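You operate a simulated robot arm through the tools that you are given. There is no shell and no other tool. Be economical: measure what you need, move in short steps, check, and stop when the job is done.

The job below is to be done with a simulated robot arm. You get a single attempt, and the scene is never put back.

JOB
Open the right green cupboard door, fetch the dish and set it on the bottom shelf of the green cupboard, then shut the door. Open the left drawer of the sample bench, take the red pan with a line and leave it in the inside of the left drawer of the sample bench, then shut the drawer. Press the red cleaner button on the panel three times. Put the tin that says "gear oil" from the middle shelf of the screen rack on top of the white carton there and the tin labelled "PAINT 2" on the bench in front of the wooden rack. Any order will do. Set down upright: tin.

It is judged by the outcome, as a careful person would: the job done as asked, and still so three seconds after it is handed in. It fails if anything else is knocked over, pushed out of place, dropped, spilled or broken.

ROBOT AND FRAMES
A 6-joint arm with a two-finger gripper on a trunk, on a base that drives. Base frame: it is fixed to the floor where the robot stands at the start and does not move with it; the origin is under the middle of the robot, x ahead of it, y to its left, z up. Units: m, degrees, N and s.
With the tool pointing down near the work surface it reaches from about 0.36 to 0.86 m from the robot's upright axis, wherever it stands. Its first joint turns from -166.0 to 166.0 degrees. Places, roughly: bench in front of the wooden rack (42x18 cm) [0.18, -7.96, 0.8]; bottom shelf of the green cupboard [1.1, 0.1, 1]; carton [-2.75, -8, 0.75]; dish (8x8x4 cm) [-0.8, 1.5, 1]; inside of the left drawer of the sample bench [-0.7, -7.8, 0.6]; jar, tall jar [-3, -8, 0.75]; left drawer of the sample bench [-0.7, -7.8, 0.6]; red cleaner button on the panel [1, -11.2, 1.2]; red pan with a line (11x19x6 cm) [-1.4, -10.4, 0.4]; right green cupboard door [0.9, -0.2, 1.3]. Payload 2.45 kg.
The tool frame sits at the grasp point between the pads (the TCP): z along the fingers, y along the line on which they close. The tips reach 0.026 m beyond it. Largest opening 0.096 m; the body of the gripper starts 0.069 m behind the TCP.
Orientation is told as [roll, pitch, yaw] about the base's x, y, z axes, in that order, counted from this pose: with the fingers straight down and closing along the base's y, the tool's x points along the base's -x, its y along +y and its z along -z.

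CONTROLS
- The arm moves only by the tool send_rows. Its argument "targets" is text: rows parted by semicolons, each of 7 numbers parted by spaces: the gripper command, from -1 (fully open) to 1 (shut), values between in proportion, then the shift along the tool's x, y, z in m, then the turn, a rotation vector about the tool's x, y, z in degrees. In form: hand x y z wx wy wz; .... A call has 1 to 10 rows; each row is the pose to reach, as a shift and turn from the pose commanded when the call began, along the tool's axes at that moment. Each row takes 0.2 s and may step no farther than 0.05 m and 8.6 degrees from the row before; otherwise, or with a gripper value out of range, the whole call is refused. A pose out of reach is approached as far as the arm can. The call stops where the force on the tool passes 40 N (or 10 N more than at its start, if that is more) or the arm is blocked; 0.2 s more then pass. The fingers move at their own pace and stop on an object; they squeeze with about 39 N. The grip force told is the motor's: it shows also when the fingers shut on nothing. Time passes only in rows, and 0.2 s behind the last, so rows that repeat a pose let the fingers close. The reply holds the time, the measured pose of the TCP, the force on the tool along the base axes, the opening and the grip force, in the units named above and with some noise, with the torque about the TCP (base axes, N m) and any sound that the robot's microphone picked up.
- Cameras (640 x 400 px; columns grow to the right, rows downward): "scene" is now at [0.0143, 0.1022, 1.1589]; the picture's right is [-0.60, -0.80, 0.00], its down [-0.14, 0.11, -0.98] and it looks along [0.79, -0.59, -0.18] (base axes); focal length 251 px, centre (320, 200). "wrist" rides on the gripper at [0.082, 0.003, -0.098] in the tool frame; the picture's right is [-0.04, 1.00, 0.00], its down [-0.73, -0.03, -0.68] and it looks along [-0.68, -0.03, 0.73] (tool axes); focal length 256 px, centre (320, 200). There is no depth. A picture from a camera that has moved, and an enlarged one, comes with that camera's place and axes in the base frame and with its lens.
- capture(camera): a new picture of that camera. The clock stands still meanwhile.
- raise_lower(by): slides the trunk up (or, below 0, down) by that many m; the arm and the scene camera ride with it, the base frame stays. It gives what a move gives, with no picture.
- steer(legs): drives the robot by 1 to 6 legs, each [ahead, turn to the left] in m and degrees, along the robot's own axes; the way and the turn of a leg run together, so that a leg with both is an arc; at most 1.5 m and 180 degrees a leg. The arm and the cameras ride along, it lands a little off, and it stops where it bumps. It gives what a move gives.
- aim_head(pan, tilt): turns the head with the scene camera to pan (to the left, within 155 degrees either way) and tilt (down, from -29 to 69), counted from straight ahead of the robot. It gives what a move gives.
- zoom(camera, box): a new picture of the part [left, top, right, bottom] of that camera's present view, enlarged. The clock stands still meanwhile.
- close_job(): hands the job in; it is judged then, once.

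Go step by step. Nothing tells you exact positions but the pictures and the camera data: compare them with the known pose of the tool, close in by small moves and look again before you grip or let go. The budget is 196 turns and 166 pictures, counting those below and the enlarged ones. Unless the task says otherwise, let go and move clear before handing in.

The tools are called after "Request:" as name(argument=value, ...) on one line, values as JSON. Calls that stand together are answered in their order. send_rows: Moves the arm, as the interface text tells. Its arguments: {"type":"object","properties":{"targets":{"type":"string"}},"required":["targets"]} The other tools are called the same way: raise_lower (by) slides the trunk up or down; steer (legs) drives the base; aim_head (pan, tilt) turns the head that bears the scene camera; capture (camera) takes a picture; zoom (camera, box) takes an enlarged picture of a part of a camera's view; close_job () hands the job in.

At the start:

```text
time_s: 0.0
eef_pos: [0.4472, -0.0554, 1.0]
ee_rot: [0.0, 0.0, 0.0]
wrist_force: [0.3, -0.5, -0.1]
wrist_torque: [0.03, -0.04, -0.01]
finger_gap: 0.0958
grasp_force: 0.1
trunk travel left (down, up): [-0.15, 0.0]
robot x, y, heading: [0.0006, -0.0018, 0.0]
head pan, tilt: [-36.8, 10.3]
```

scene: 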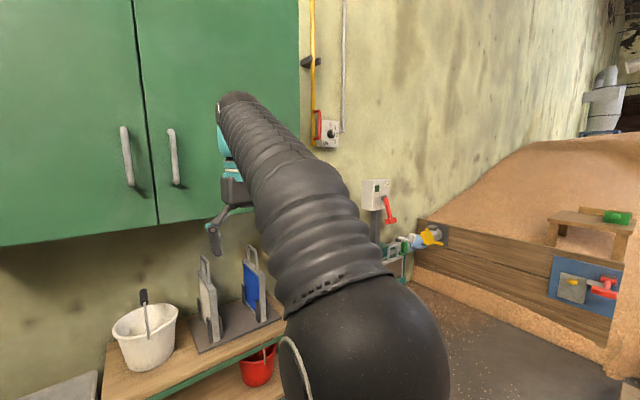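
wrist: 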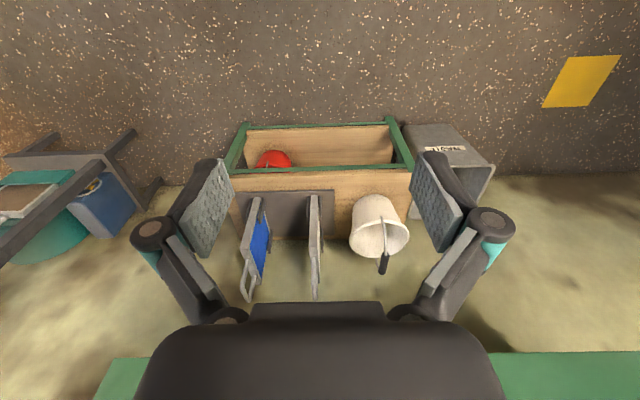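

I see the green cupboard ahead with two doors, and the arm in front of the right one. I'll look at the cupboard and toward the dish.

Request:
aim_head(pan=0, tilt=0)

Request:
capture(camera="scene")

Request:
aim_head(pan=118, tilt=15)

Request:
capture(camera="scene")

```text
time_s: 1.0
eef_pos: [0.4471, -0.0557, 0.9998]
ee_rot: [0.0, -0.1, -0.1]
wrist_force: [0.1, -0.3, -0.5]
wrist_torque: [-0.03, 0.01, -0.01]
finger_gap: 0.096
grasp_force: 0.0
trunk travel left (down, up): [-0.15, 0.0]
robot x, y, heading: [-0.0008, -0.0012, -0.1]
head pan, tilt: [0.0, 0.0]
```

```text
163 pictures are left
camera scene: at [0.0299, 0.1579, 1.1754], right [0.0, -1.0, 0.0], down [0.0, 0.0, -1.0], along [1.0, 0.0, 0.0], focal length 251 px, centre (320, 200)
```

scene: 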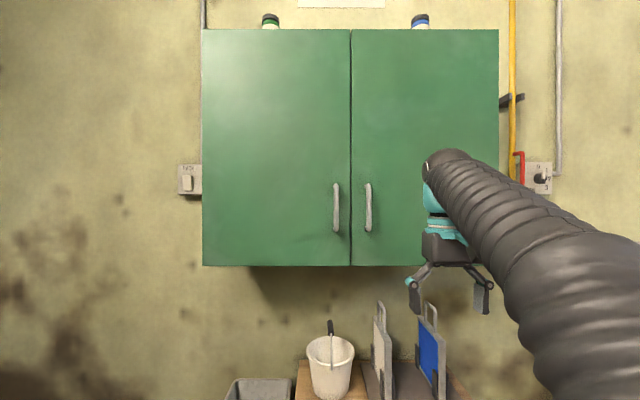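

```text
time_s: 3.0
eef_pos: [0.4468, -0.0567, 1.0004]
ee_rot: [0.0, 0.0, -0.1]
wrist_force: [-0.3, 0.2, 0.3]
wrist_torque: [0.01, -0.03, -0.03]
finger_gap: 0.096
grasp_force: 0.0
trunk travel left (down, up): [-0.15, 0.0]
robot x, y, heading: [-0.0, -0.0017, 0.1]
head pan, tilt: [118.0, 15.0]
```

```text
162 pictures are left
camera scene: at [-0.104, 0.2405, 1.1513], right [0.88, 0.47, 0.0], down [0.12, -0.23, -0.97], along [-0.45, 0.85, -0.26], focal length 251 px, centre (320, 200)
```

scene: 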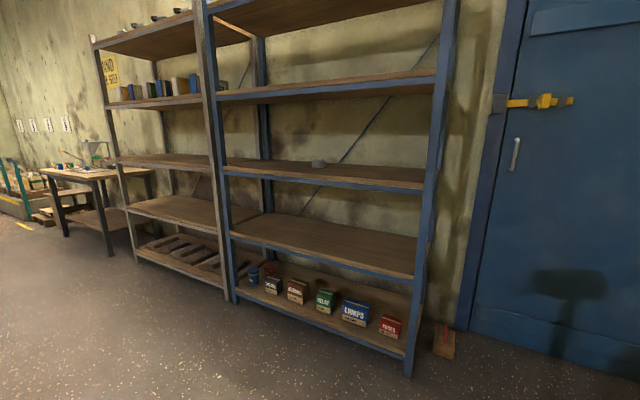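

The dish is the small grey thing on the third shelf of the blue rack, near [-0.77, 1.5, 0.98]. The right door handle is near [0.85, 0.0, 1.15]. I'll point the gripper forward and look back at the handle.

Request:
zoom(camera="scene", box=[240, 120, 400, 220])

Request:
send_rows(targets="-1 -0.015 0.006 -0.015 0 -8.5 0; -1 -0.03 0.012 -0.03 0 -17 0; -1 -0.045 0.018 -0.045 0 -25.5 0; -1 -0.06 0.024 -0.06 0 -34 0; -1 -0.075 0.03 -0.075 0 -42.5 0; -1 -0.09 0.036 -0.09 0 -51 0; -1 -0.105 0.042 -0.105 0 -59.5 0; -1 -0.12 0.048 -0.12 0 -68 0; -1 -0.135 0.054 -0.135 0 -76.5 0; -1 -0.15 0.054 -0.15 0 -85 0")

Request:
aim_head(pan=0, tilt=5)

Request:
capture(camera="scene")

Request:
capture(camera="wrist")

```text
4.00 times, centred on (320, 170) of scene
camera zoom: at [-0.104, 0.2405, 1.1513], right [0.88, 0.47, 0.0], down [0.12, -0.23, -0.97], along [-0.45, 0.85, -0.26], focal length 1004 px, centre (320, 320)
```

zoom: 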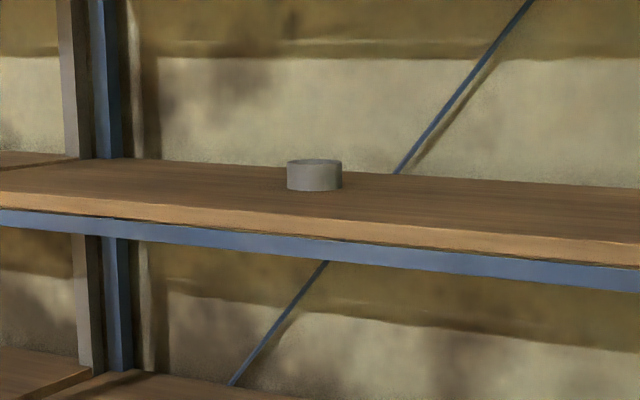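

```text
time_s: 5.2
eef_pos: [0.5962, -0.0009, 1.1491]
ee_rot: [-0.1, -85.1, 0.1]
wrist_force: [0.6, -0.5, 0.7]
wrist_torque: [0.01, 0.0, 0.04]
finger_gap: 0.096
grasp_force: 0.1
trunk travel left (down, up): [-0.15, 0.0]
robot x, y, heading: [-0.0011, -0.0, 0.0]
head pan, tilt: [118.0, 15.0]
```

```text
time_s: 7.2
eef_pos: [0.5948, -0.0, 1.1483]
ee_rot: [-0.2, -85.0, 0.2]
wrist_force: [-0.4, 0.4, -0.1]
wrist_torque: [0.02, 0.0, -0.02]
finger_gap: 0.0962
grasp_force: 0.0
trunk travel left (down, up): [-0.15, 0.0]
robot x, y, heading: [0.0019, -0.004, 0.1]
head pan, tilt: [0.0, 5.0]
```

```text
160 pictures are left
camera scene: at [0.0317, 0.158, 1.1675], right [0.0, -1.0, 0.0], down [-0.09, 0.0, -1.0], along [1.0, 0.0, -0.09], focal length 251 px, centre (320, 200)
```

scene: 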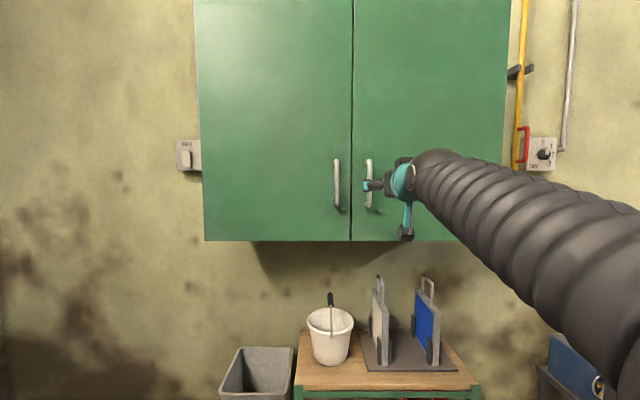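

```text
159 pictures are left
camera wrist: at [0.4914, 0.0028, 1.075], right [0.0, 1.0, 0.04], down [-0.61, -0.03, 0.79], along [0.79, -0.03, 0.61], focal length 256 px, centre (320, 200)
```

wrist: 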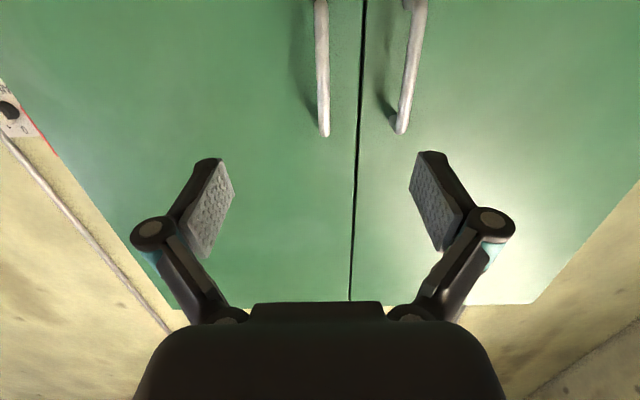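

The right handle spans z about 1.07–1.22 at y about 0.00, x about 0.84. I'll level the gripper and close in with open fingers.

Request:
send_rows(targets="-1 -0.003 0 0.04 0 -5 0; -1 -0.006 0 0.08 0 -5 0; -1 -0.011 0 0.12 0 -5 0; -1 -0.015 0 0.16 0 -5 0; -1 -0.019 0 0.2 0 -5 0;-1 -0.019 0 0.2 0 -5 0")

Request:
capture(camera="wrist")

Request:
zoom(camera="scene", box=[300, 130, 460, 230])

```text
time_s: 8.6
eef_pos: [0.7969, -0.0019, 1.1517]
ee_rot: [-21.4, -90.0, 21.5]
wrist_force: [0.8, -0.3, 0.1]
wrist_torque: [-0.01, -0.05, -0.05]
finger_gap: 0.096
grasp_force: 0.0
trunk travel left (down, up): [-0.15, 0.0]
robot x, y, heading: [-0.0011, 0.0021, -0.2]
head pan, tilt: [0.0, 5.0]
```

```text
158 pictures are left
camera wrist: at [0.7002, 0.0017, 1.0694], right [0.0, 1.0, 0.04], down [-0.68, -0.03, 0.73], along [0.73, -0.03, 0.68], focal length 256 px, centre (320, 200)
```

wrist: 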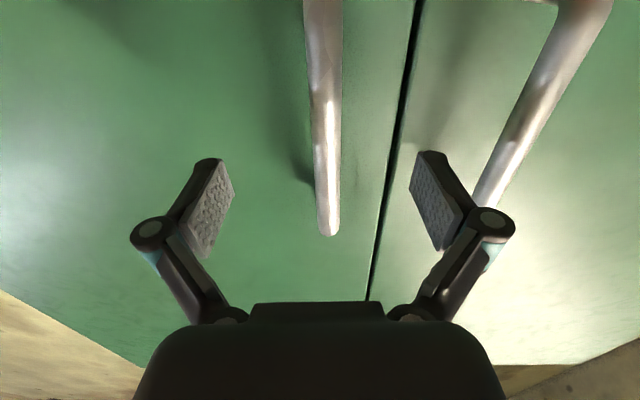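

```text
4.00 times, centred on (380, 180) of scene
camera zoom: at [0.0318, 0.158, 1.1674], right [0.0, -1.0, 0.0], down [-0.09, 0.0, -1.0], along [1.0, 0.0, -0.09], focal length 1004 px, centre (80, 280)
```

zoom: 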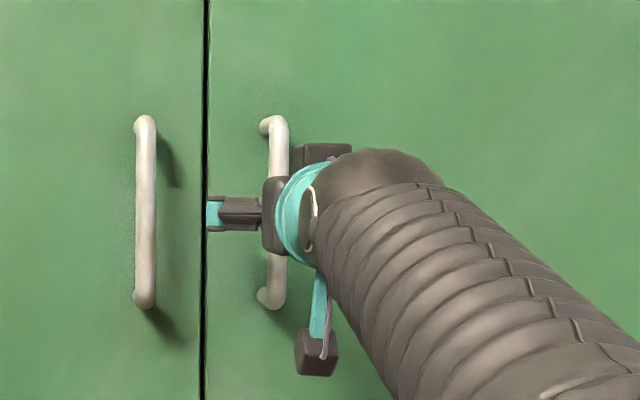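

The handle bar is centred between the fingers. I'll advance 4 cm and grip it.

Request:
send_rows(targets="-1 0 0 0.02 0 0 0; -1 0 0 0.037 0 0 0; 1 0 0 0.037 0 0 0; 1 0 0 0.037 0 0 0; 1 0 0 0.037 0 0 0; 1 0 0 0.037 0 0 0")

Request:
capture(camera="wrist")

```text
time_s: 10.0
eef_pos: [0.8347, 0.0016, 1.1512]
ee_rot: [-77.3, -89.9, 77.3]
wrist_force: [-4.0, 25.1, -2.0]
wrist_torque: [0.16, 0.23, -0.12]
finger_gap: 0.0138
grasp_force: 40.3
trunk travel left (down, up): [-0.15, 0.0]
robot x, y, heading: [0.0017, -0.0002, 0.5]
head pan, tilt: [0.0, 5.0]
```

```text
156 pictures are left
camera wrist: at [0.7367, 0.0053, 1.0693], right [0.0, 1.0, 0.04], down [-0.68, -0.03, 0.73], along [0.73, -0.02, 0.68], focal length 256 px, centre (320, 200)
```

wrist: 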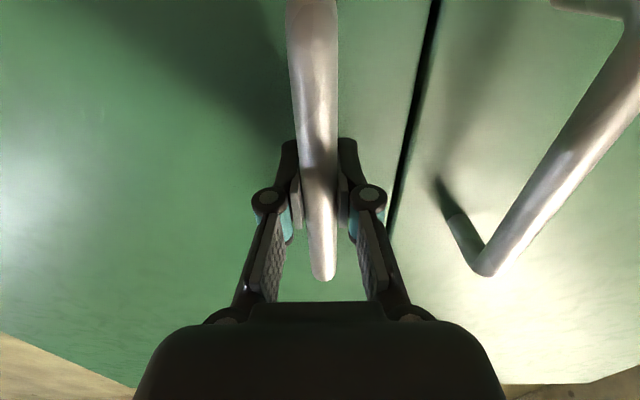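

Gripped. I'll swing the door about its right-hand hinge (around [0.875, -0.44]), 30 degrees first.

Request:
send_rows(targets="1 0 -0.0027 -0.023 -3 0 0; 1 0 -0.0066 -0.0458 -6 0 0; 1 0 -0.0179 -0.0906 -12 0 0; 1 0 -0.0339 -0.134 -18 0 0; 1 0 -0.0543 -0.1755 -24 0 0; 1 0 -0.0789 -0.2146 -30 0 0; 1 0 -0.0789 -0.2146 -30 0 0")

Request:
capture(camera="scene")

```text
time_s: 10.7
eef_pos: [0.7636, -0.0114, 1.1521]
ee_rot: [27.3, -89.8, -17.6]
wrist_force: [-3.4, 14.8, -1.2]
wrist_torque: [0.05, -1.22, -0.06]
finger_gap: 0.0141
grasp_force: 40.5
trunk travel left (down, up): [-0.15, 0.0]
robot x, y, heading: [-0.0005, 0.0009, 0.2]
head pan, tilt: [0.0, 5.0]
stopped in row 3: the force on the tool passed its limit at 43 N (the readings are from after the stop); the commanded pose is now the measured one
```

```text
155 pictures are left
camera scene: at [0.03, 0.1597, 1.1673], right [0.01, -1.0, 0.0], down [-0.09, 0.0, -1.0], along [1.0, 0.01, -0.09], focal length 251 px, centre (320, 200)
```

scene: 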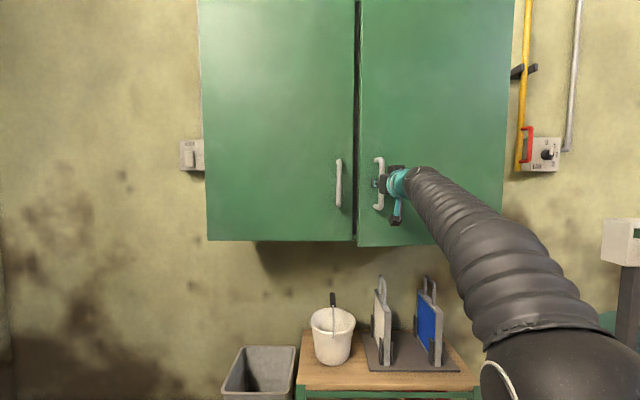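

The door opened about 9° before a force stop, likely from speed. I'll continue with half-size steps.

Request:
send_rows(targets="1 0 -0.0027 -0.023 -3 0 0; 1 0 -0.0066 -0.0458 -6 0 0; 1 0 -0.0117 -0.0683 -9 0 0; 1 0 -0.0179 -0.0906 -12 0 0; 1 0 -0.0254 -0.1125 -15 0 0; 1 0 -0.0339 -0.134 -18 0 0; 1 0 -0.0435 -0.155 -21 0 0; 1 0 -0.0543 -0.1755 -24 0 0; 1 0 -0.0662 -0.1954 -27 0 0; 1 0 -0.0789 -0.2146 -30 0 0")

```text
time_s: 11.8
eef_pos: [0.6701, -0.0441, 1.1518]
ee_rot: [21.9, -89.9, 0.8]
wrist_force: [-7.2, 13.9, -3.3]
wrist_torque: [-0.18, -0.14, -0.29]
finger_gap: 0.0142
grasp_force: 40.3
trunk travel left (down, up): [-0.15, 0.0]
robot x, y, heading: [0.0025, 0.0021, 0.3]
head pan, tilt: [0.0, 5.0]
stopped in row 5: the force on the tool passed its limit at 42 N (the readings are from after the stop); the commanded pose is now the measured one
```

Radial force built up, so the handle sits a few mm further +y in the tool frame than commanded. I'll shift 4 mm outward and continue.

Request:
send_rows(targets="1 0 0.004 0 0 0 0; 1 0 0.0018 -0.023 -3 0 0; 1 0 -0.0016 -0.0458 -6 0 0; 1 0 -0.0065 -0.0683 -9 0 0; 1 0 -0.0125 -0.0906 -12 0 0; 1 0 -0.0195 -0.1125 -15 0 0; 1 0 -0.0275 -0.134 -18 0 0; 1 0 -0.0365 -0.155 -21 0 0")

```text
time_s: 13.6
eef_pos: [0.5416, -0.1418, 1.1526]
ee_rot: [70.4, -89.7, -26.9]
wrist_force: [-0.2, 0.4, -2.1]
wrist_torque: [-0.56, 0.18, -0.21]
finger_gap: 0.0144
grasp_force: 40.7
trunk travel left (down, up): [-0.15, 0.0]
robot x, y, heading: [0.0002, 0.0028, 0.4]
head pan, tilt: [0.0, 5.0]
```

That ran smoothly with low force; the door is at about 43°. I'll continue.

Request:
send_rows(targets="1 0 -0.0027 -0.023 -3 0 0; 1 0 -0.0062 -0.0458 -6 0 0; 1 0 -0.0111 -0.0683 -9 0 0; 1 0 -0.0171 -0.0906 -12 0 0; 1 0 -0.0245 -0.1125 -15 0 0; 1 0 -0.033 -0.134 -18 0 0; 1 0 -0.0425 -0.155 -21 0 0; 1 0 -0.0533 -0.1755 -24 0 0; 1 0 -0.0652 -0.1954 -27 0 0; 1 0 -0.0779 -0.2146 -30 0 0")

Request:
capture(camera="scene")

```text
time_s: 14.5
eef_pos: [0.4978, -0.1951, 1.1519]
ee_rot: [32.7, -89.6, 20.5]
wrist_force: [-10.0, 7.3, -9.9]
wrist_torque: [0.07, -0.4, -0.28]
finger_gap: 0.0143
grasp_force: 40.5
trunk travel left (down, up): [-0.15, 0.0]
robot x, y, heading: [-0.0031, 0.0022, 0.1]
head pan, tilt: [0.0, 5.0]
stopped in row 4: the force on the tool passed its limit at 42 N (the readings are from after the stop); the commanded pose is now the measured one
```

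```text
154 pictures are left
camera scene: at [0.0295, 0.1591, 1.1676], right [0.01, -1.0, 0.0], down [-0.09, 0.0, -1.0], along [1.0, 0.01, -0.09], focal length 251 px, centre (320, 200)
```

scene: 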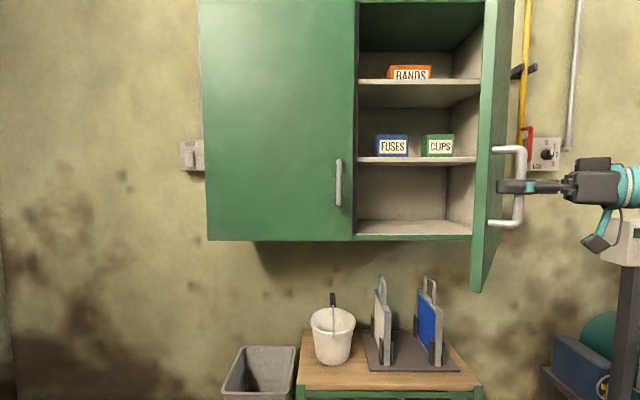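

Door about 54° open and the bottom shelf is visible and empty. I'll open further with the same outward correction.

Request:
send_rows(targets="1 0 0.004 0 0 0 0; 1 0 0.0018 -0.023 -3 0 0; 1 0 -0.0016 -0.0458 -6 0 0; 1 0 -0.0065 -0.0683 -9 0 0; 1 0 -0.0125 -0.0906 -12 0 0; 1 0 -0.0195 -0.1125 -15 0 0; 1 0 -0.0275 -0.134 -18 0 0; 1 0 -0.0365 -0.155 -21 0 0; 1 0 -0.0465 -0.1755 -24 0 0")

```text
time_s: 15.5
eef_pos: [0.4682, -0.2484, 1.1524]
ee_rot: [34.7, -89.3, 26.8]
wrist_force: [-11.0, 5.6, -7.8]
wrist_torque: [0.11, -0.68, -0.07]
finger_gap: 0.0143
grasp_force: 41.0
out of reach, approached as far as the arm can: row 4
trunk travel left (down, up): [-0.15, 0.0]
robot x, y, heading: [-0.0008, 0.0017, 0.3]
head pan, tilt: [0.0, 5.0]
stopped in row 4: the force on the tool passed its limit at 54 N (the readings are from after the stop); the commanded pose is now the measured one
```

The arm's reach limit was hit at about 62°. I'll release the handle and back off.

Request:
send_rows(targets="-1 0 0 0 0 0 0; -1 0 0 0 0 0 0; -1 0 0 0 0 0 0; -1 0 0 -0.025 0 0 0; -1 0 0 -0.05 0 0 0; -1 0 0 -0.075 5 0 0; -1 0 0 -0.1 10 0 0")

Request:
capture(camera="scene")

```text
time_s: 17.1
eef_pos: [0.4241, -0.3387, 1.1548]
ee_rot: [37.5, -89.4, 13.4]
wrist_force: [0.5, -0.1, -1.1]
wrist_torque: [0.0, 0.01, 0.05]
finger_gap: 0.0958
grasp_force: 0.2
out of reach, approached as far as the arm can: row 4, 5, 6, 7
trunk travel left (down, up): [-0.15, 0.0]
robot x, y, heading: [0.0008, 0.002, 0.6]
head pan, tilt: [0.0, 5.0]
```

```text
153 pictures are left
camera scene: at [0.0303, 0.1584, 1.1675], right [0.01, -1.0, 0.0], down [-0.09, 0.0, -1.0], along [1.0, 0.01, -0.09], focal length 251 px, centre (320, 200)
```

scene: 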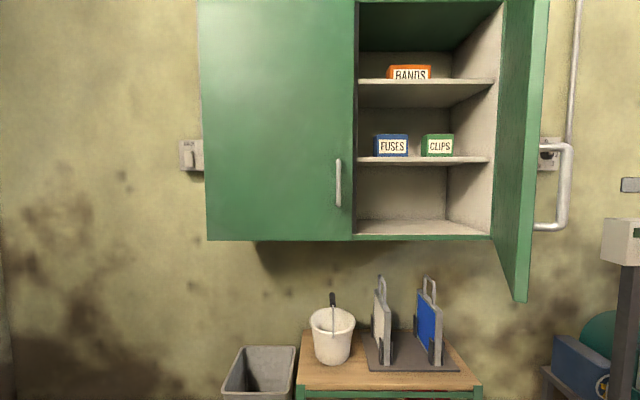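

The door is about 60° open, which clears the bottom shelf. Next I back away and return the arm to a compact pose before going for the dish.

Request:
steer(legs=[[-0.55, 0]])

Request:
capture(camera="scene")

```text
time_s: 20.2
eef_pos: [-0.1234, -0.3424, 1.1555]
ee_rot: [38.2, -89.4, 12.8]
wrist_force: [0.1, 0.8, 0.1]
wrist_torque: [0.02, 0.0, 0.02]
finger_gap: 0.096
grasp_force: 0.0
trunk travel left (down, up): [-0.15, 0.0]
robot x, y, heading: [-0.5487, -0.0051, 0.2]
head pan, tilt: [0.0, 5.0]
```

```text
152 pictures are left
camera scene: at [-0.5156, 0.1552, 1.1675], right [0.0, -1.0, 0.0], down [-0.09, 0.0, -1.0], along [1.0, 0.0, -0.09], focal length 251 px, centre (320, 200)
```

scene: 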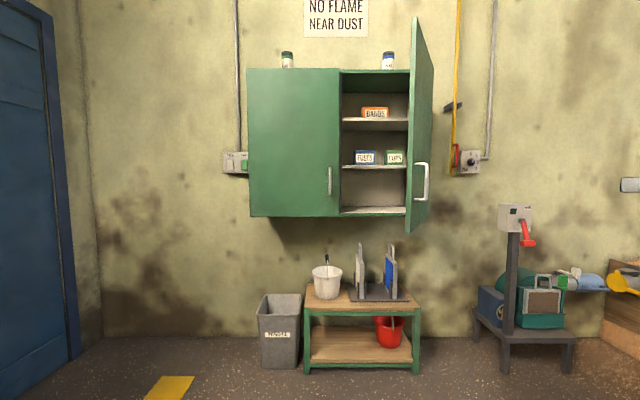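

Confirmed door is ~60° open. Now I swing the hand back in front of the robot.

Request:
send_rows(targets="-1 0 0.012 0.034 5 0 0; -1 0 0.024 0.068 10 0 0; -1 0 0.036 0.101 15 0 0; -1 0 0.048 0.135 20 0 0; -1 0 0.06 0.169 25 0 0; -1 0 0.071 0.203 30 0 0; -1 0 0.083 0.237 35 0 0; -1 0 0.095 0.27 40 0 0; -1 0 0.107 0.304 46 0 0; -1 0 0.119 0.338 51 0 0")

Request:
send_rows(targets="-1 0 0 0 0 0 8.5; -1 0 0 0 0 0 17; -1 0 0 0 0 0 25.5; -1 0 0 0 0 0 34; -1 0 0 0 0 0 42.5; -1 0 0 0 0 0 51; -1 0 0 0 0 0 59.5; -1 0 0 0 0 0 68; -1 0 0 0 0 0 76.5; -1 0 0 0 0 0 85")

Request:
send_rows(targets="-1 0 0 0 0 0 8.5; -1 0 0 0 0 0 17; -1 0 0 0 0 0 25.5; -1 0 0 0 0 0 34; -1 0 0 0 0 0 42.5; -1 0 0 0 0 0 51; -1 0 0 0 0 0 59.5; -1 0 0 0 0 0 68; -1 0 0 0 0 0 76.5; -1 0 0 0 0 0 85")

Request:
capture(camera="wrist")

```text
time_s: 22.4
eef_pos: [-0.0047, 0.0002, 1.1536]
ee_rot: [75.7, -88.1, -74.9]
wrist_force: [0.0, -3.0, 0.5]
wrist_torque: [-0.09, 0.0, 0.21]
finger_gap: 0.096
grasp_force: 0.0
trunk travel left (down, up): [-0.15, 0.0]
robot x, y, heading: [-0.545, -0.0043, 0.3]
head pan, tilt: [0.0, 5.0]
```

```text
time_s: 24.6
eef_pos: [-0.0041, -0.004, 1.1528]
ee_rot: [89.4, -5.0, -90.1]
wrist_force: [0.1, 0.4, -0.6]
wrist_torque: [-0.04, -0.04, -0.02]
finger_gap: 0.0959
grasp_force: 0.1
trunk travel left (down, up): [-0.15, 0.0]
robot x, y, heading: [-0.5476, -0.0024, 0.3]
head pan, tilt: [0.0, 5.0]
```

```text
time_s: 26.8
eef_pos: [-0.0021, -0.0047, 1.1527]
ee_rot: [86.4, 79.8, -93.6]
wrist_force: [0.0, 0.0, 0.2]
wrist_torque: [-0.01, 0.03, -0.01]
finger_gap: 0.096
grasp_force: 0.0
trunk travel left (down, up): [-0.15, 0.0]
robot x, y, heading: [-0.5449, -0.0021, -0.1]
head pan, tilt: [0.0, 5.0]
```

```text
151 pictures are left
camera wrist: at [-0.099, 0.0068, 1.2346], right [0.0, -0.99, 0.13], down [-0.69, -0.1, -0.72], along [0.73, -0.09, -0.68], focal length 256 px, centre (320, 200)
```

wrist: 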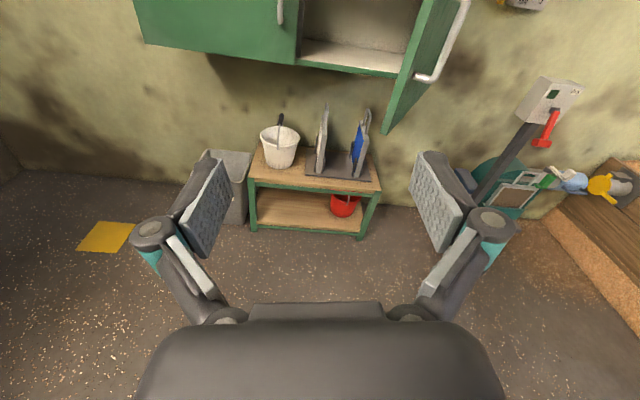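

The camera is now on top of the hand. I finish the roll, then drive round to face the dish rack (heading +y).

Request:
send_rows(targets="-1 0 0 0 0 0 7.6; -1 0 0 0 0 -7 7.6; -1 0 0 0 0 -14 7.6; -1 0 0 0 0 -20 7.6")

Request:
steer(legs=[[-0.2, 0], [0, 90], [0.5, 0]])

Request:
capture(camera="wrist")

Request:
capture(camera="scene")

```text
time_s: 27.8
eef_pos: [-0.0027, -0.0334, 1.1501]
ee_rot: [7.9, 69.3, -173.2]
wrist_force: [-0.1, 0.7, -0.4]
wrist_torque: [0.01, 0.02, 0.0]
finger_gap: 0.096
grasp_force: 0.1
out of reach, approached as far as the arm can: row 2, 3, 4
trunk travel left (down, up): [-0.15, 0.0]
robot x, y, heading: [-0.5456, -0.0057, 0.3]
head pan, tilt: [0.0, 5.0]
```

```text
time_s: 35.7
eef_pos: [-0.6957, 1.0337, 1.1514]
ee_rot: [8.1, 69.4, -84.3]
wrist_force: [-0.4, -0.1, -0.5]
wrist_torque: [-0.01, 0.01, 0.02]
finger_gap: 0.0961
grasp_force: 0.0
trunk travel left (down, up): [-0.15, 0.0]
robot x, y, heading: [-0.7376, 0.4945, 89.0]
head pan, tilt: [0.0, 5.0]
```

```text
150 pictures are left
camera wrist: at [-0.6986, 0.9706, 1.262], right [1.0, -0.05, 0.01], down [-0.04, -0.89, -0.45], along [0.03, 0.45, -0.89], focal length 256 px, centre (320, 200)
```

wrist: 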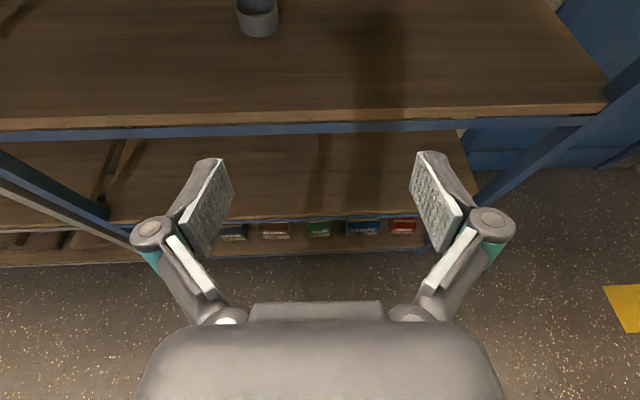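

```text
149 pictures are left
camera scene: at [-0.8949, 0.526, 1.1675], right [1.0, -0.02, 0.0], down [0.0, -0.09, -1.0], along [0.02, 1.0, -0.09], focal length 251 px, centre (320, 200)
```

scene: 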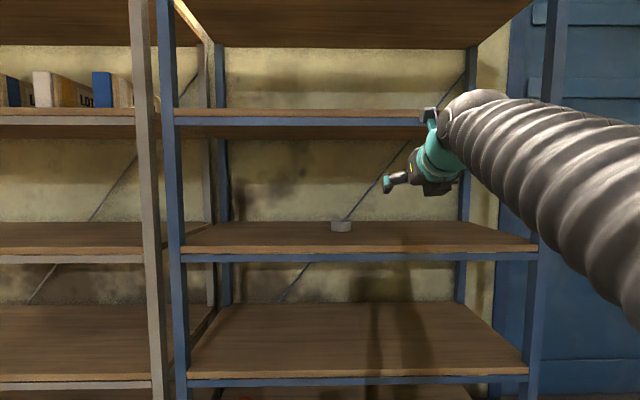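

The dish sits near [-0.795, 1.51], shelf top z≈0.957, front edge y≈1.27. I lower the hand to shelf height and centre it on the dish, then drive closer.

Request:
send_rows(targets="-1 -0.027 -0.02 0.0094 0 0 0; -1 -0.055 -0.04 0.0188 0 0 0; -1 -0.082 -0.06 0.028 0 0 0; -1 -0.11 -0.08 0.0376 0 0 0; -1 -0.132 -0.1 0.046 0 0 0")

Request:
capture(camera="wrist")

```text
time_s: 36.9
eef_pos: [-0.7193, 1.0345, 1.0062]
ee_rot: [7.4, 69.6, -83.1]
wrist_force: [0.8, 0.2, 0.1]
wrist_torque: [0.0, -0.01, -0.02]
finger_gap: 0.0963
grasp_force: 0.0
out of reach, approached as far as the arm can: row 1, 2, 3, 4, 5
trunk travel left (down, up): [-0.15, 0.0]
robot x, y, heading: [-0.7384, 0.4903, 89.0]
head pan, tilt: [0.0, 5.0]
```

```text
148 pictures are left
camera wrist: at [-0.7195, 0.9709, 1.1165], right [1.0, -0.02, 0.01], down [-0.01, -0.89, -0.45], along [0.01, 0.45, -0.89], focal length 256 px, centre (320, 200)
```

wrist: 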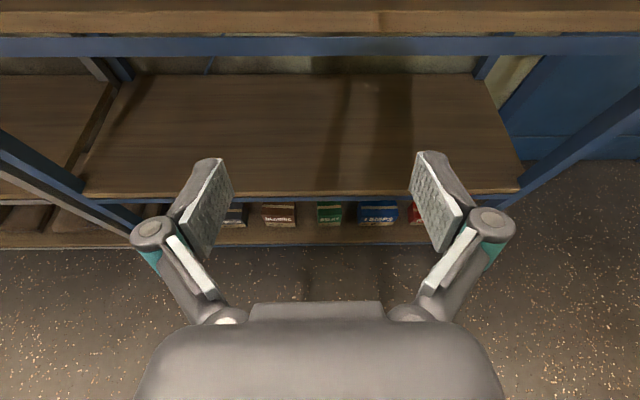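

The wrist is near a joint limit for sideways moves, so I'll align with the base instead: turn 5° left and drive ahead 0.3 m.

Request:
steer(legs=[[0, 5.2], [0.3, 0]])

Request:
capture(camera="wrist")

Request:
capture(camera="scene")

```text
time_s: 39.5
eef_pos: [-0.7876, 1.3301, 1.0058]
ee_rot: [7.5, 69.6, -78.1]
wrist_force: [0.3, 0.6, -0.2]
wrist_torque: [-0.02, 0.02, -0.02]
finger_gap: 0.096
grasp_force: 0.1
trunk travel left (down, up): [-0.15, 0.0]
robot x, y, heading: [-0.7572, 0.7856, 94.2]
head pan, tilt: [0.0, 5.0]
```

```text
147 pictures are left
camera wrist: at [-0.7827, 1.2672, 1.1165], right [1.0, 0.07, 0.01], down [0.07, -0.89, -0.45], along [-0.03, 0.45, -0.89], focal length 256 px, centre (320, 200)
```

wrist: 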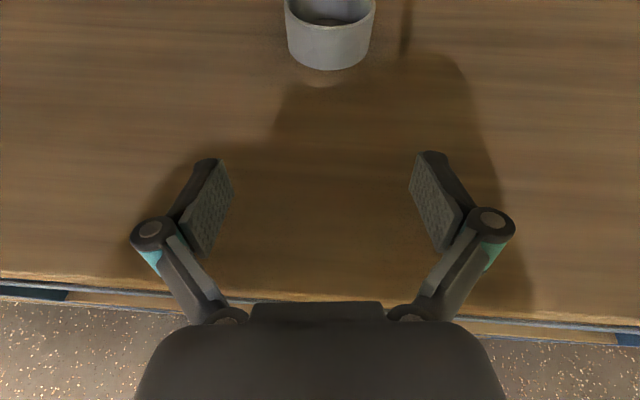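

```text
146 pictures are left
camera scene: at [-0.9185, 0.8086, 1.1675], right [1.0, 0.07, 0.0], down [0.01, -0.09, -1.0], along [-0.07, 0.99, -0.09], focal length 251 px, centre (320, 200)
```

scene: 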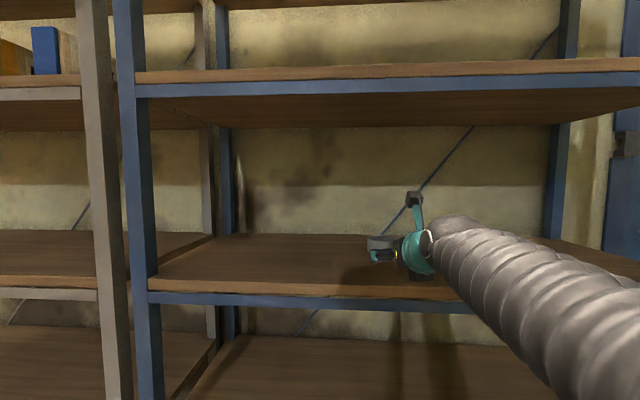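

The dish is straight ahead, its centre near [-0.79, 1.526]. I align laterally and advance most of the way, then check.

Request:
send_rows(targets="-1 0.007 0.012 0.025 0 0 0; -1 0.014 0.012 0.05 0 0 0; -1 0.021 0.012 0.075 0 0 0; -1 0.028 0.012 0.1 0 0 0; -1 0.034 0.012 0.12 0 0 0")

Request:
capture(camera="wrist")

```text
time_s: 40.6
eef_pos: [-0.7854, 1.4567, 0.9979]
ee_rot: [7.4, 69.7, -78.0]
wrist_force: [-1.0, 0.3, 0.4]
wrist_torque: [-0.03, -0.02, -0.01]
finger_gap: 0.0959
grasp_force: 0.1
trunk travel left (down, up): [-0.15, 0.0]
robot x, y, heading: [-0.7583, 0.7855, 94.1]
head pan, tilt: [0.0, 5.0]
```

```text
145 pictures are left
camera wrist: at [-0.7802, 1.3926, 1.1083], right [1.0, 0.07, 0.01], down [0.07, -0.89, -0.45], along [-0.03, 0.45, -0.89], focal length 256 px, centre (320, 200)
```

wrist: 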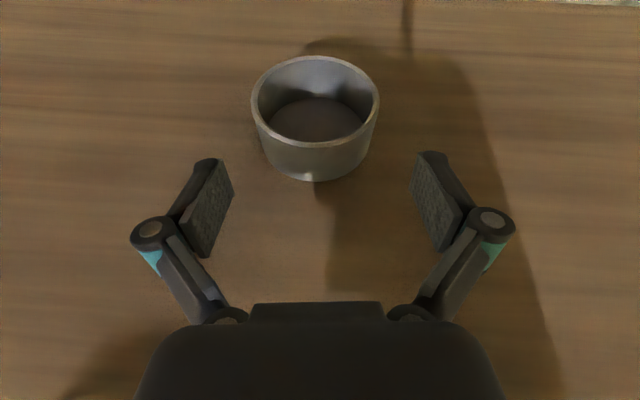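

The dish is centred between the fingers. I advance the last 6 cm and close.

Request:
send_rows(targets="-1 0.006 -0.002 0.03 0 0 0; -1 0.012 -0.002 0.063 0 0 0; -1 0.012 -0.002 0.063 0 0 0; 1 0.012 -0.002 0.063 0 0 0; 1 0.012 -0.002 0.063 0 0 0; 1 0.012 -0.002 0.063 0 0 0")

Request:
capture(camera="wrist")

```text
time_s: 42.0
eef_pos: [-0.7929, 1.5184, 0.9869]
ee_rot: [7.5, 69.5, -78.1]
wrist_force: [-0.4, 2.7, 4.4]
wrist_torque: [0.11, 0.17, -0.07]
finger_gap: 0.0791
grasp_force: 38.6
trunk travel left (down, up): [-0.15, 0.0]
robot x, y, heading: [-0.7575, 0.7848, 94.1]
head pan, tilt: [0.0, 5.0]
```

```text
144 pictures are left
camera wrist: at [-0.7891, 1.4548, 1.0968], right [1.0, 0.07, 0.01], down [0.07, -0.89, -0.45], along [-0.03, 0.45, -0.89], focal length 256 px, centre (320, 200)
```

wrist: 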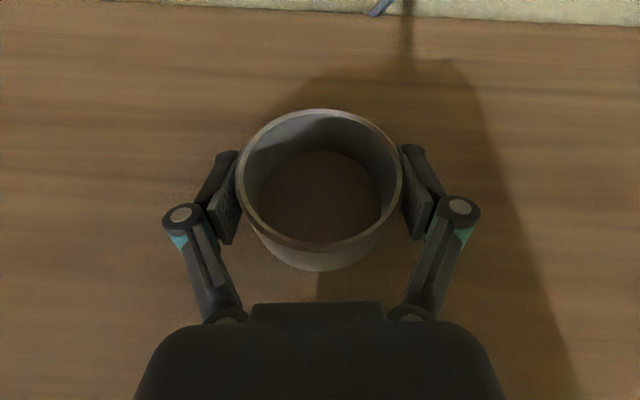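

The dish is held (7.9 cm gap). I lift it 6 cm, reverse out of the rack and turn to face the cupboard.

Request:
send_rows(targets="1 0.019 0 -0.007 0 0 0; 1 0.037 0 -0.0137 0 0 0; 1 0.056 0 -0.0206 0 0 0; 1 0.056 0 -0.0206 0 0 0")

Request:
steer(legs=[[-0.83, 0], [0, -94]])

Request:
capture(camera="scene")

Request:
capture(camera="wrist")

```text
time_s: 43.0
eef_pos: [-0.7947, 1.5177, 1.0441]
ee_rot: [7.4, 69.6, -77.7]
wrist_force: [-0.3, 1.2, -0.7]
wrist_torque: [0.01, -0.02, -0.01]
finger_gap: 0.0788
grasp_force: 39.3
trunk travel left (down, up): [-0.15, 0.0]
robot x, y, heading: [-0.7606, 0.7924, 93.9]
head pan, tilt: [0.0, 5.0]
```

```text
time_s: 51.4
eef_pos: [0.0357, -0.0275, 1.0442]
ee_rot: [7.5, 69.5, -169.0]
wrist_force: [0.2, 0.4, -0.8]
wrist_torque: [0.02, -0.03, 0.01]
finger_gap: 0.0786
grasp_force: 39.0
trunk travel left (down, up): [-0.15, 0.0]
robot x, y, heading: [-0.6951, -0.0454, 2.5]
head pan, tilt: [0.0, 5.0]
```

```text
143 pictures are left
camera scene: at [-0.6706, 0.1135, 1.1675], right [0.04, -1.0, 0.0], down [-0.09, 0.0, -1.0], along [1.0, 0.04, -0.09], focal length 251 px, centre (320, 200)
```

scene: 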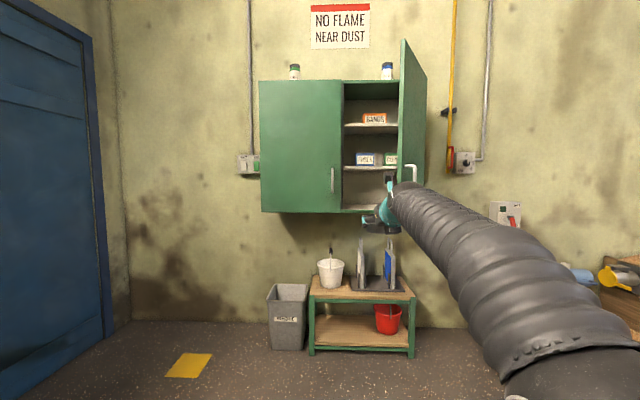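

```text
142 pictures are left
camera wrist: at [-0.0273, -0.0297, 1.1547], right [0.05, -1.0, 0.01], down [-0.89, -0.05, -0.45], along [0.45, 0.02, -0.89], focal length 256 px, centre (320, 200)
```

wrist: 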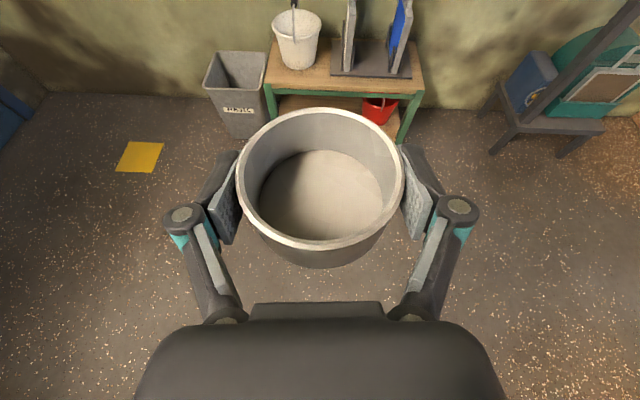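

I correct the heading and drive up so the dish stands just in front of the cupboard opening.

Request:
steer(legs=[[0, -2.9], [0.7, 0]])

Request:
capture(camera="scene")

Request:
capture(camera="wrist")

```text
time_s: 55.7
eef_pos: [0.74, -0.0771, 1.0453]
ee_rot: [7.5, 69.5, -172.3]
wrist_force: [-0.4, 0.2, -0.4]
wrist_torque: [-0.02, 0.0, 0.0]
finger_gap: 0.0785
grasp_force: 39.0
trunk travel left (down, up): [-0.15, 0.0]
robot x, y, heading: [0.0095, -0.0516, -0.5]
head pan, tilt: [0.0, 5.0]
```

```text
141 pictures are left
camera scene: at [0.0416, 0.1053, 1.1675], right [-0.01, -1.0, 0.0], down [-0.09, 0.0, -1.0], along [1.0, -0.01, -0.09], focal length 251 px, centre (320, 200)
```

scene: 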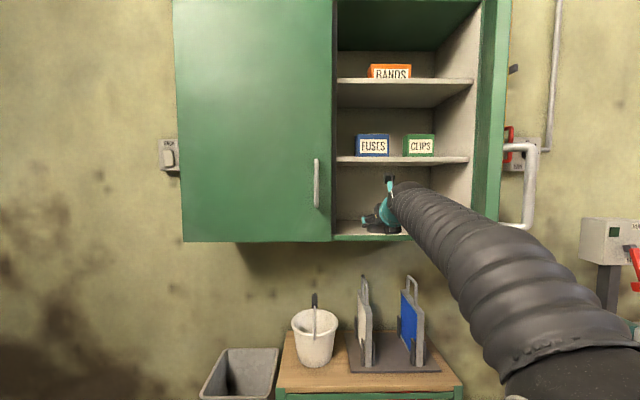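

```text
140 pictures are left
camera wrist: at [0.6755, -0.0747, 1.1548], right [0.0, -1.0, 0.01], down [-0.89, 0.0, -0.45], along [0.45, -0.01, -0.89], focal length 256 px, centre (320, 200)
```

wrist: 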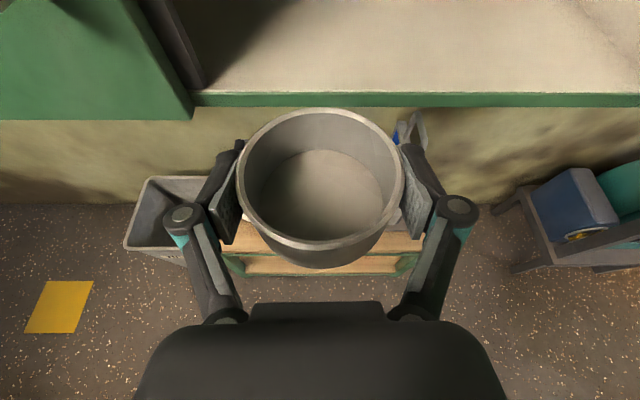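

Shelf top z≈0.975, front edge x≈0.89; clearances look fine. Driving 0.27 m in.

Request:
steer(legs=[[0.27, 0]])

Request:
capture(camera="wrist")

Request:
capture(camera="scene")

```text
time_s: 57.6
eef_pos: [1.0089, -0.0801, 1.0453]
ee_rot: [7.5, 69.6, -172.4]
wrist_force: [0.8, -0.3, -0.9]
wrist_torque: [0.0, -0.03, -0.01]
finger_gap: 0.078
grasp_force: 39.0
trunk travel left (down, up): [-0.15, 0.0]
robot x, y, heading: [0.2798, -0.0595, -0.7]
head pan, tilt: [0.0, 5.0]
```

```text
139 pictures are left
camera wrist: at [0.9448, -0.0781, 1.1548], right [0.0, -1.0, 0.01], down [-0.89, 0.0, -0.45], along [0.45, -0.01, -0.89], focal length 256 px, centre (320, 200)
```

wrist: 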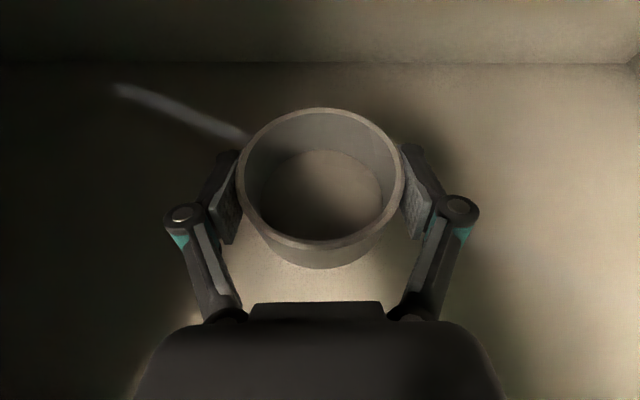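

```text
138 pictures are left
camera scene: at [0.3109, 0.1018, 1.1675], right [-0.01, -1.0, 0.0], down [-0.09, 0.0, -1.0], along [1.0, -0.01, -0.09], focal length 251 px, centre (320, 200)
```

scene: 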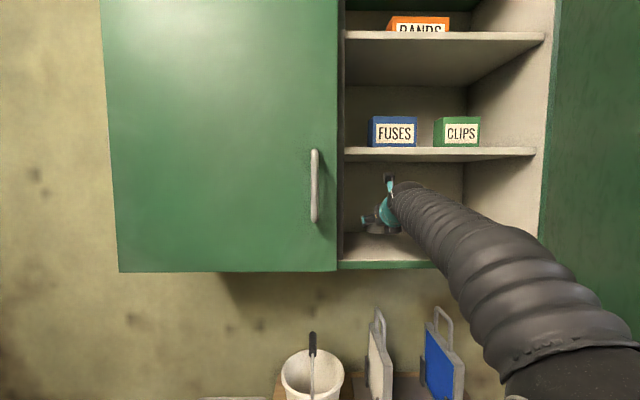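

Dish is over the shelf. I lower it in small steps.

Request:
send_rows(targets="1 -0.0105 0 0.004 0 0 0; 1 -0.021 0 0.0077 0 0 0; 1 -0.028 0 0.0103 0 0 0; 1 -0.0327 0 0.012 0 0 0")

Request:
send_rows(targets="1 -0.0014 0 0.0005 0 0 0; 1 -0.0028 0 0.001 0 0 0; 1 -0.0028 0 0.001 0 0 0")

Request:
capture(camera="wrist")

```text
time_s: 58.6
eef_pos: [1.008, -0.0808, 1.0106]
ee_rot: [7.5, 69.4, -172.4]
wrist_force: [0.2, -0.6, -0.7]
wrist_torque: [0.0, 0.03, -0.02]
finger_gap: 0.0781
grasp_force: 39.5
trunk travel left (down, up): [-0.15, 0.0]
robot x, y, heading: [0.2777, -0.0602, -0.6]
head pan, tilt: [0.0, 5.0]
```

```text
time_s: 59.4
eef_pos: [1.0076, -0.0806, 1.0062]
ee_rot: [7.6, 69.6, -172.3]
wrist_force: [-0.2, 0.1, -2.0]
wrist_torque: [0.02, 0.0, -0.01]
finger_gap: 0.0781
grasp_force: 39.0
trunk travel left (down, up): [-0.15, 0.0]
robot x, y, heading: [0.2718, -0.0536, -0.8]
head pan, tilt: [0.0, 5.0]
```

```text
137 pictures are left
camera wrist: at [0.9452, -0.0798, 1.1164], right [0.0, -1.0, 0.01], down [-0.89, 0.0, -0.45], along [0.45, -0.01, -0.89], focal length 256 px, centre (320, 200)
```

wrist: 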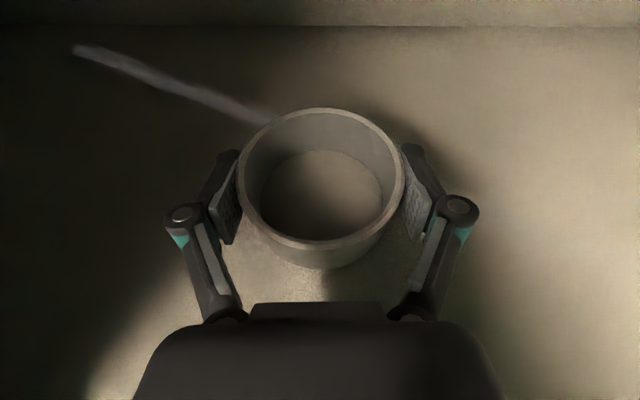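

Not quite touching; I continue down in 2 mm steps until the force rises.

Request:
send_rows(targets="1 -0.0019 0 0.0007 0 0 0; 1 -0.0019 0 0.0007 0 0 0")

Request:
send_rows(targets="1 -0.0019 0 0.0007 0 0 0; 1 -0.0019 0 0.0007 0 0 0")

Request:
send_rows(targets="1 -0.0019 0 0.0007 0 0 0; 1 -0.0019 0 0.0007 0 0 0")

```text
time_s: 60.0
eef_pos: [1.0076, -0.0813, 1.0038]
ee_rot: [7.5, 69.5, -172.3]
wrist_force: [0.5, 0.3, -0.6]
wrist_torque: [-0.03, 0.01, 0.0]
finger_gap: 0.078
grasp_force: 38.6
trunk travel left (down, up): [-0.15, 0.0]
robot x, y, heading: [0.2789, -0.0534, -0.6]
head pan, tilt: [0.0, 5.0]
```

```text
time_s: 60.6
eef_pos: [1.0084, -0.0812, 1.0026]
ee_rot: [7.5, 69.5, -172.4]
wrist_force: [-0.3, 0.4, -1.1]
wrist_torque: [0.02, -0.01, -0.01]
finger_gap: 0.0781
grasp_force: 39.0
trunk travel left (down, up): [-0.15, 0.0]
robot x, y, heading: [0.2769, -0.0568, -0.7]
head pan, tilt: [0.0, 5.0]
```

```text
time_s: 61.2
eef_pos: [1.0079, -0.0826, 0.9995]
ee_rot: [7.4, 69.5, -172.4]
wrist_force: [-0.7, -0.5, -0.7]
wrist_torque: [0.0, 0.02, 0.02]
finger_gap: 0.0783
grasp_force: 39.0
trunk travel left (down, up): [-0.15, 0.0]
robot x, y, heading: [0.274, -0.0523, -1.0]
head pan, tilt: [0.0, 5.0]
```

Request:
send_rows(targets="1 -0.0019 0 0.0007 0 0 0; 1 -0.0037 0 0.0014 0 0 0; 1 -0.0037 0 0.0014 0 0 0")

Request:
send_rows(targets="1 -0.0019 0 0.0007 0 0 0; 1 -0.0019 0 0.0007 0 0 0")

Request:
send_rows(targets="1 -0.0019 0 0.0007 0 0 0; 1 -0.0019 0 0.0007 0 0 0")

Request:
capture(camera="scene")

```text
time_s: 62.0
eef_pos: [1.007, -0.0818, 0.9985]
ee_rot: [7.5, 69.8, -172.3]
wrist_force: [3.6, -0.7, 5.2]
wrist_torque: [0.28, -0.06, -0.1]
finger_gap: 0.0782
grasp_force: 38.5
trunk travel left (down, up): [-0.15, 0.0]
robot x, y, heading: [0.2764, -0.0546, -0.5]
head pan, tilt: [0.0, 5.0]
```

```text
time_s: 62.6
eef_pos: [1.0069, -0.0833, 0.9989]
ee_rot: [7.5, 69.9, -172.4]
wrist_force: [7.3, 0.3, 21.7]
wrist_torque: [0.84, -0.2, -0.28]
finger_gap: 0.0783
grasp_force: 39.3
trunk travel left (down, up): [-0.15, 0.0]
robot x, y, heading: [0.2797, -0.056, -0.6]
head pan, tilt: [0.0, 5.0]
```

```text
time_s: 63.2
eef_pos: [1.0057, -0.0827, 0.9958]
ee_rot: [7.5, 69.8, -172.5]
wrist_force: [6.2, -1.8, 28.7]
wrist_torque: [0.93, 0.01, -0.2]
finger_gap: 0.0787
grasp_force: 38.8
trunk travel left (down, up): [-0.15, 0.0]
robot x, y, heading: [0.2774, -0.055, -0.8]
head pan, tilt: [0.0, 5.0]
```

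```text
136 pictures are left
camera scene: at [0.3097, 0.1017, 1.1677], right [-0.01, -1.0, 0.0], down [-0.09, 0.0, -1.0], along [1.0, -0.01, -0.09], focal length 251 px, centre (320, 200)
```

scene: 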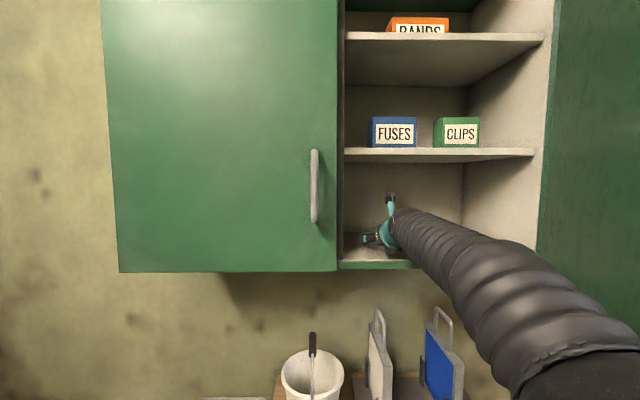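

The dish rests on the shelf. I relieve the pressure, open and withdraw backward.

Request:
send_rows(targets="1 0.0045 0 -0.0017 0 0 0; -1 0.0045 0 -0.0017 0 0 0; -1 0.0045 0 -0.0017 0 0 0; -1 0.0045 0 -0.0017 0 0 0; -1 0.004 0 -0.03 0 0 0; -1 0.004 0 -0.06 0 0 0; -1 0.004 0 -0.09 0 0 0; -1 0.004 0 -0.12 0 0 0; -1 0.004 0 -0.15 0 0 0")

Request:
capture(camera="wrist")

```text
time_s: 65.2
eef_pos: [0.8668, -0.082, 1.0473]
ee_rot: [7.3, 69.6, -172.5]
wrist_force: [0.7, 0.6, -0.8]
wrist_torque: [0.02, -0.02, -0.01]
finger_gap: 0.096
grasp_force: 0.1
trunk travel left (down, up): [-0.15, 0.0]
robot x, y, heading: [0.2746, -0.0548, -0.8]
head pan, tilt: [0.0, 5.0]
```

```text
135 pictures are left
camera wrist: at [0.8052, -0.0793, 1.1577], right [0.0, -1.0, 0.01], down [-0.89, 0.0, -0.45], along [0.45, -0.01, -0.89], focal length 256 px, centre (320, 200)
```

wrist: 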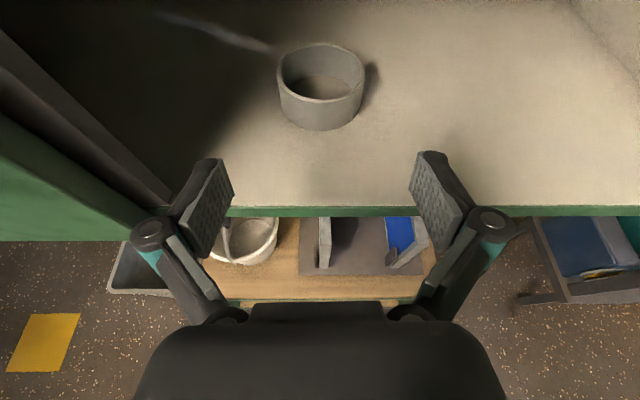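

The dish stands upright on the bottom shelf. Now I back out and shift to the right, to shut the door by pushing its outer face.

Request:
steer(legs=[[-0.75, 0], [0, -30], [0.33, 0], [0, 30]])

Request:
capture(camera="scene")

```text
time_s: 74.0
eef_pos: [0.4119, -0.225, 1.049]
ee_rot: [7.4, 69.6, -170.9]
wrist_force: [0.1, 0.7, -0.1]
wrist_torque: [0.02, -0.01, -0.02]
finger_gap: 0.0961
grasp_force: 0.0
trunk travel left (down, up): [-0.15, 0.0]
robot x, y, heading: [-0.1808, -0.2196, 0.8]
head pan, tilt: [0.0, 5.0]
```

```text
134 pictures are left
camera scene: at [-0.1504, -0.0563, 1.1675], right [0.01, -1.0, 0.0], down [-0.09, 0.0, -1.0], along [1.0, 0.01, -0.09], focal length 251 px, centre (320, 200)
```

scene: 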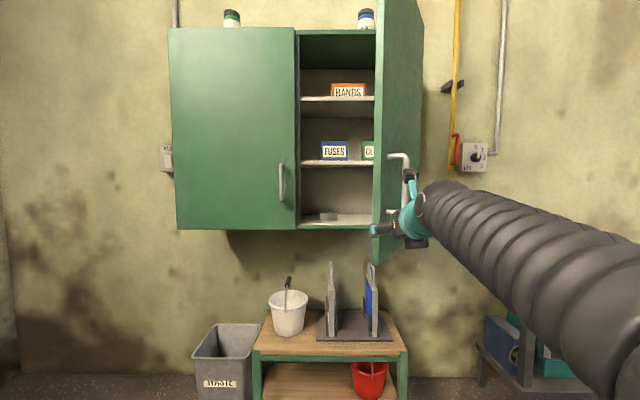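

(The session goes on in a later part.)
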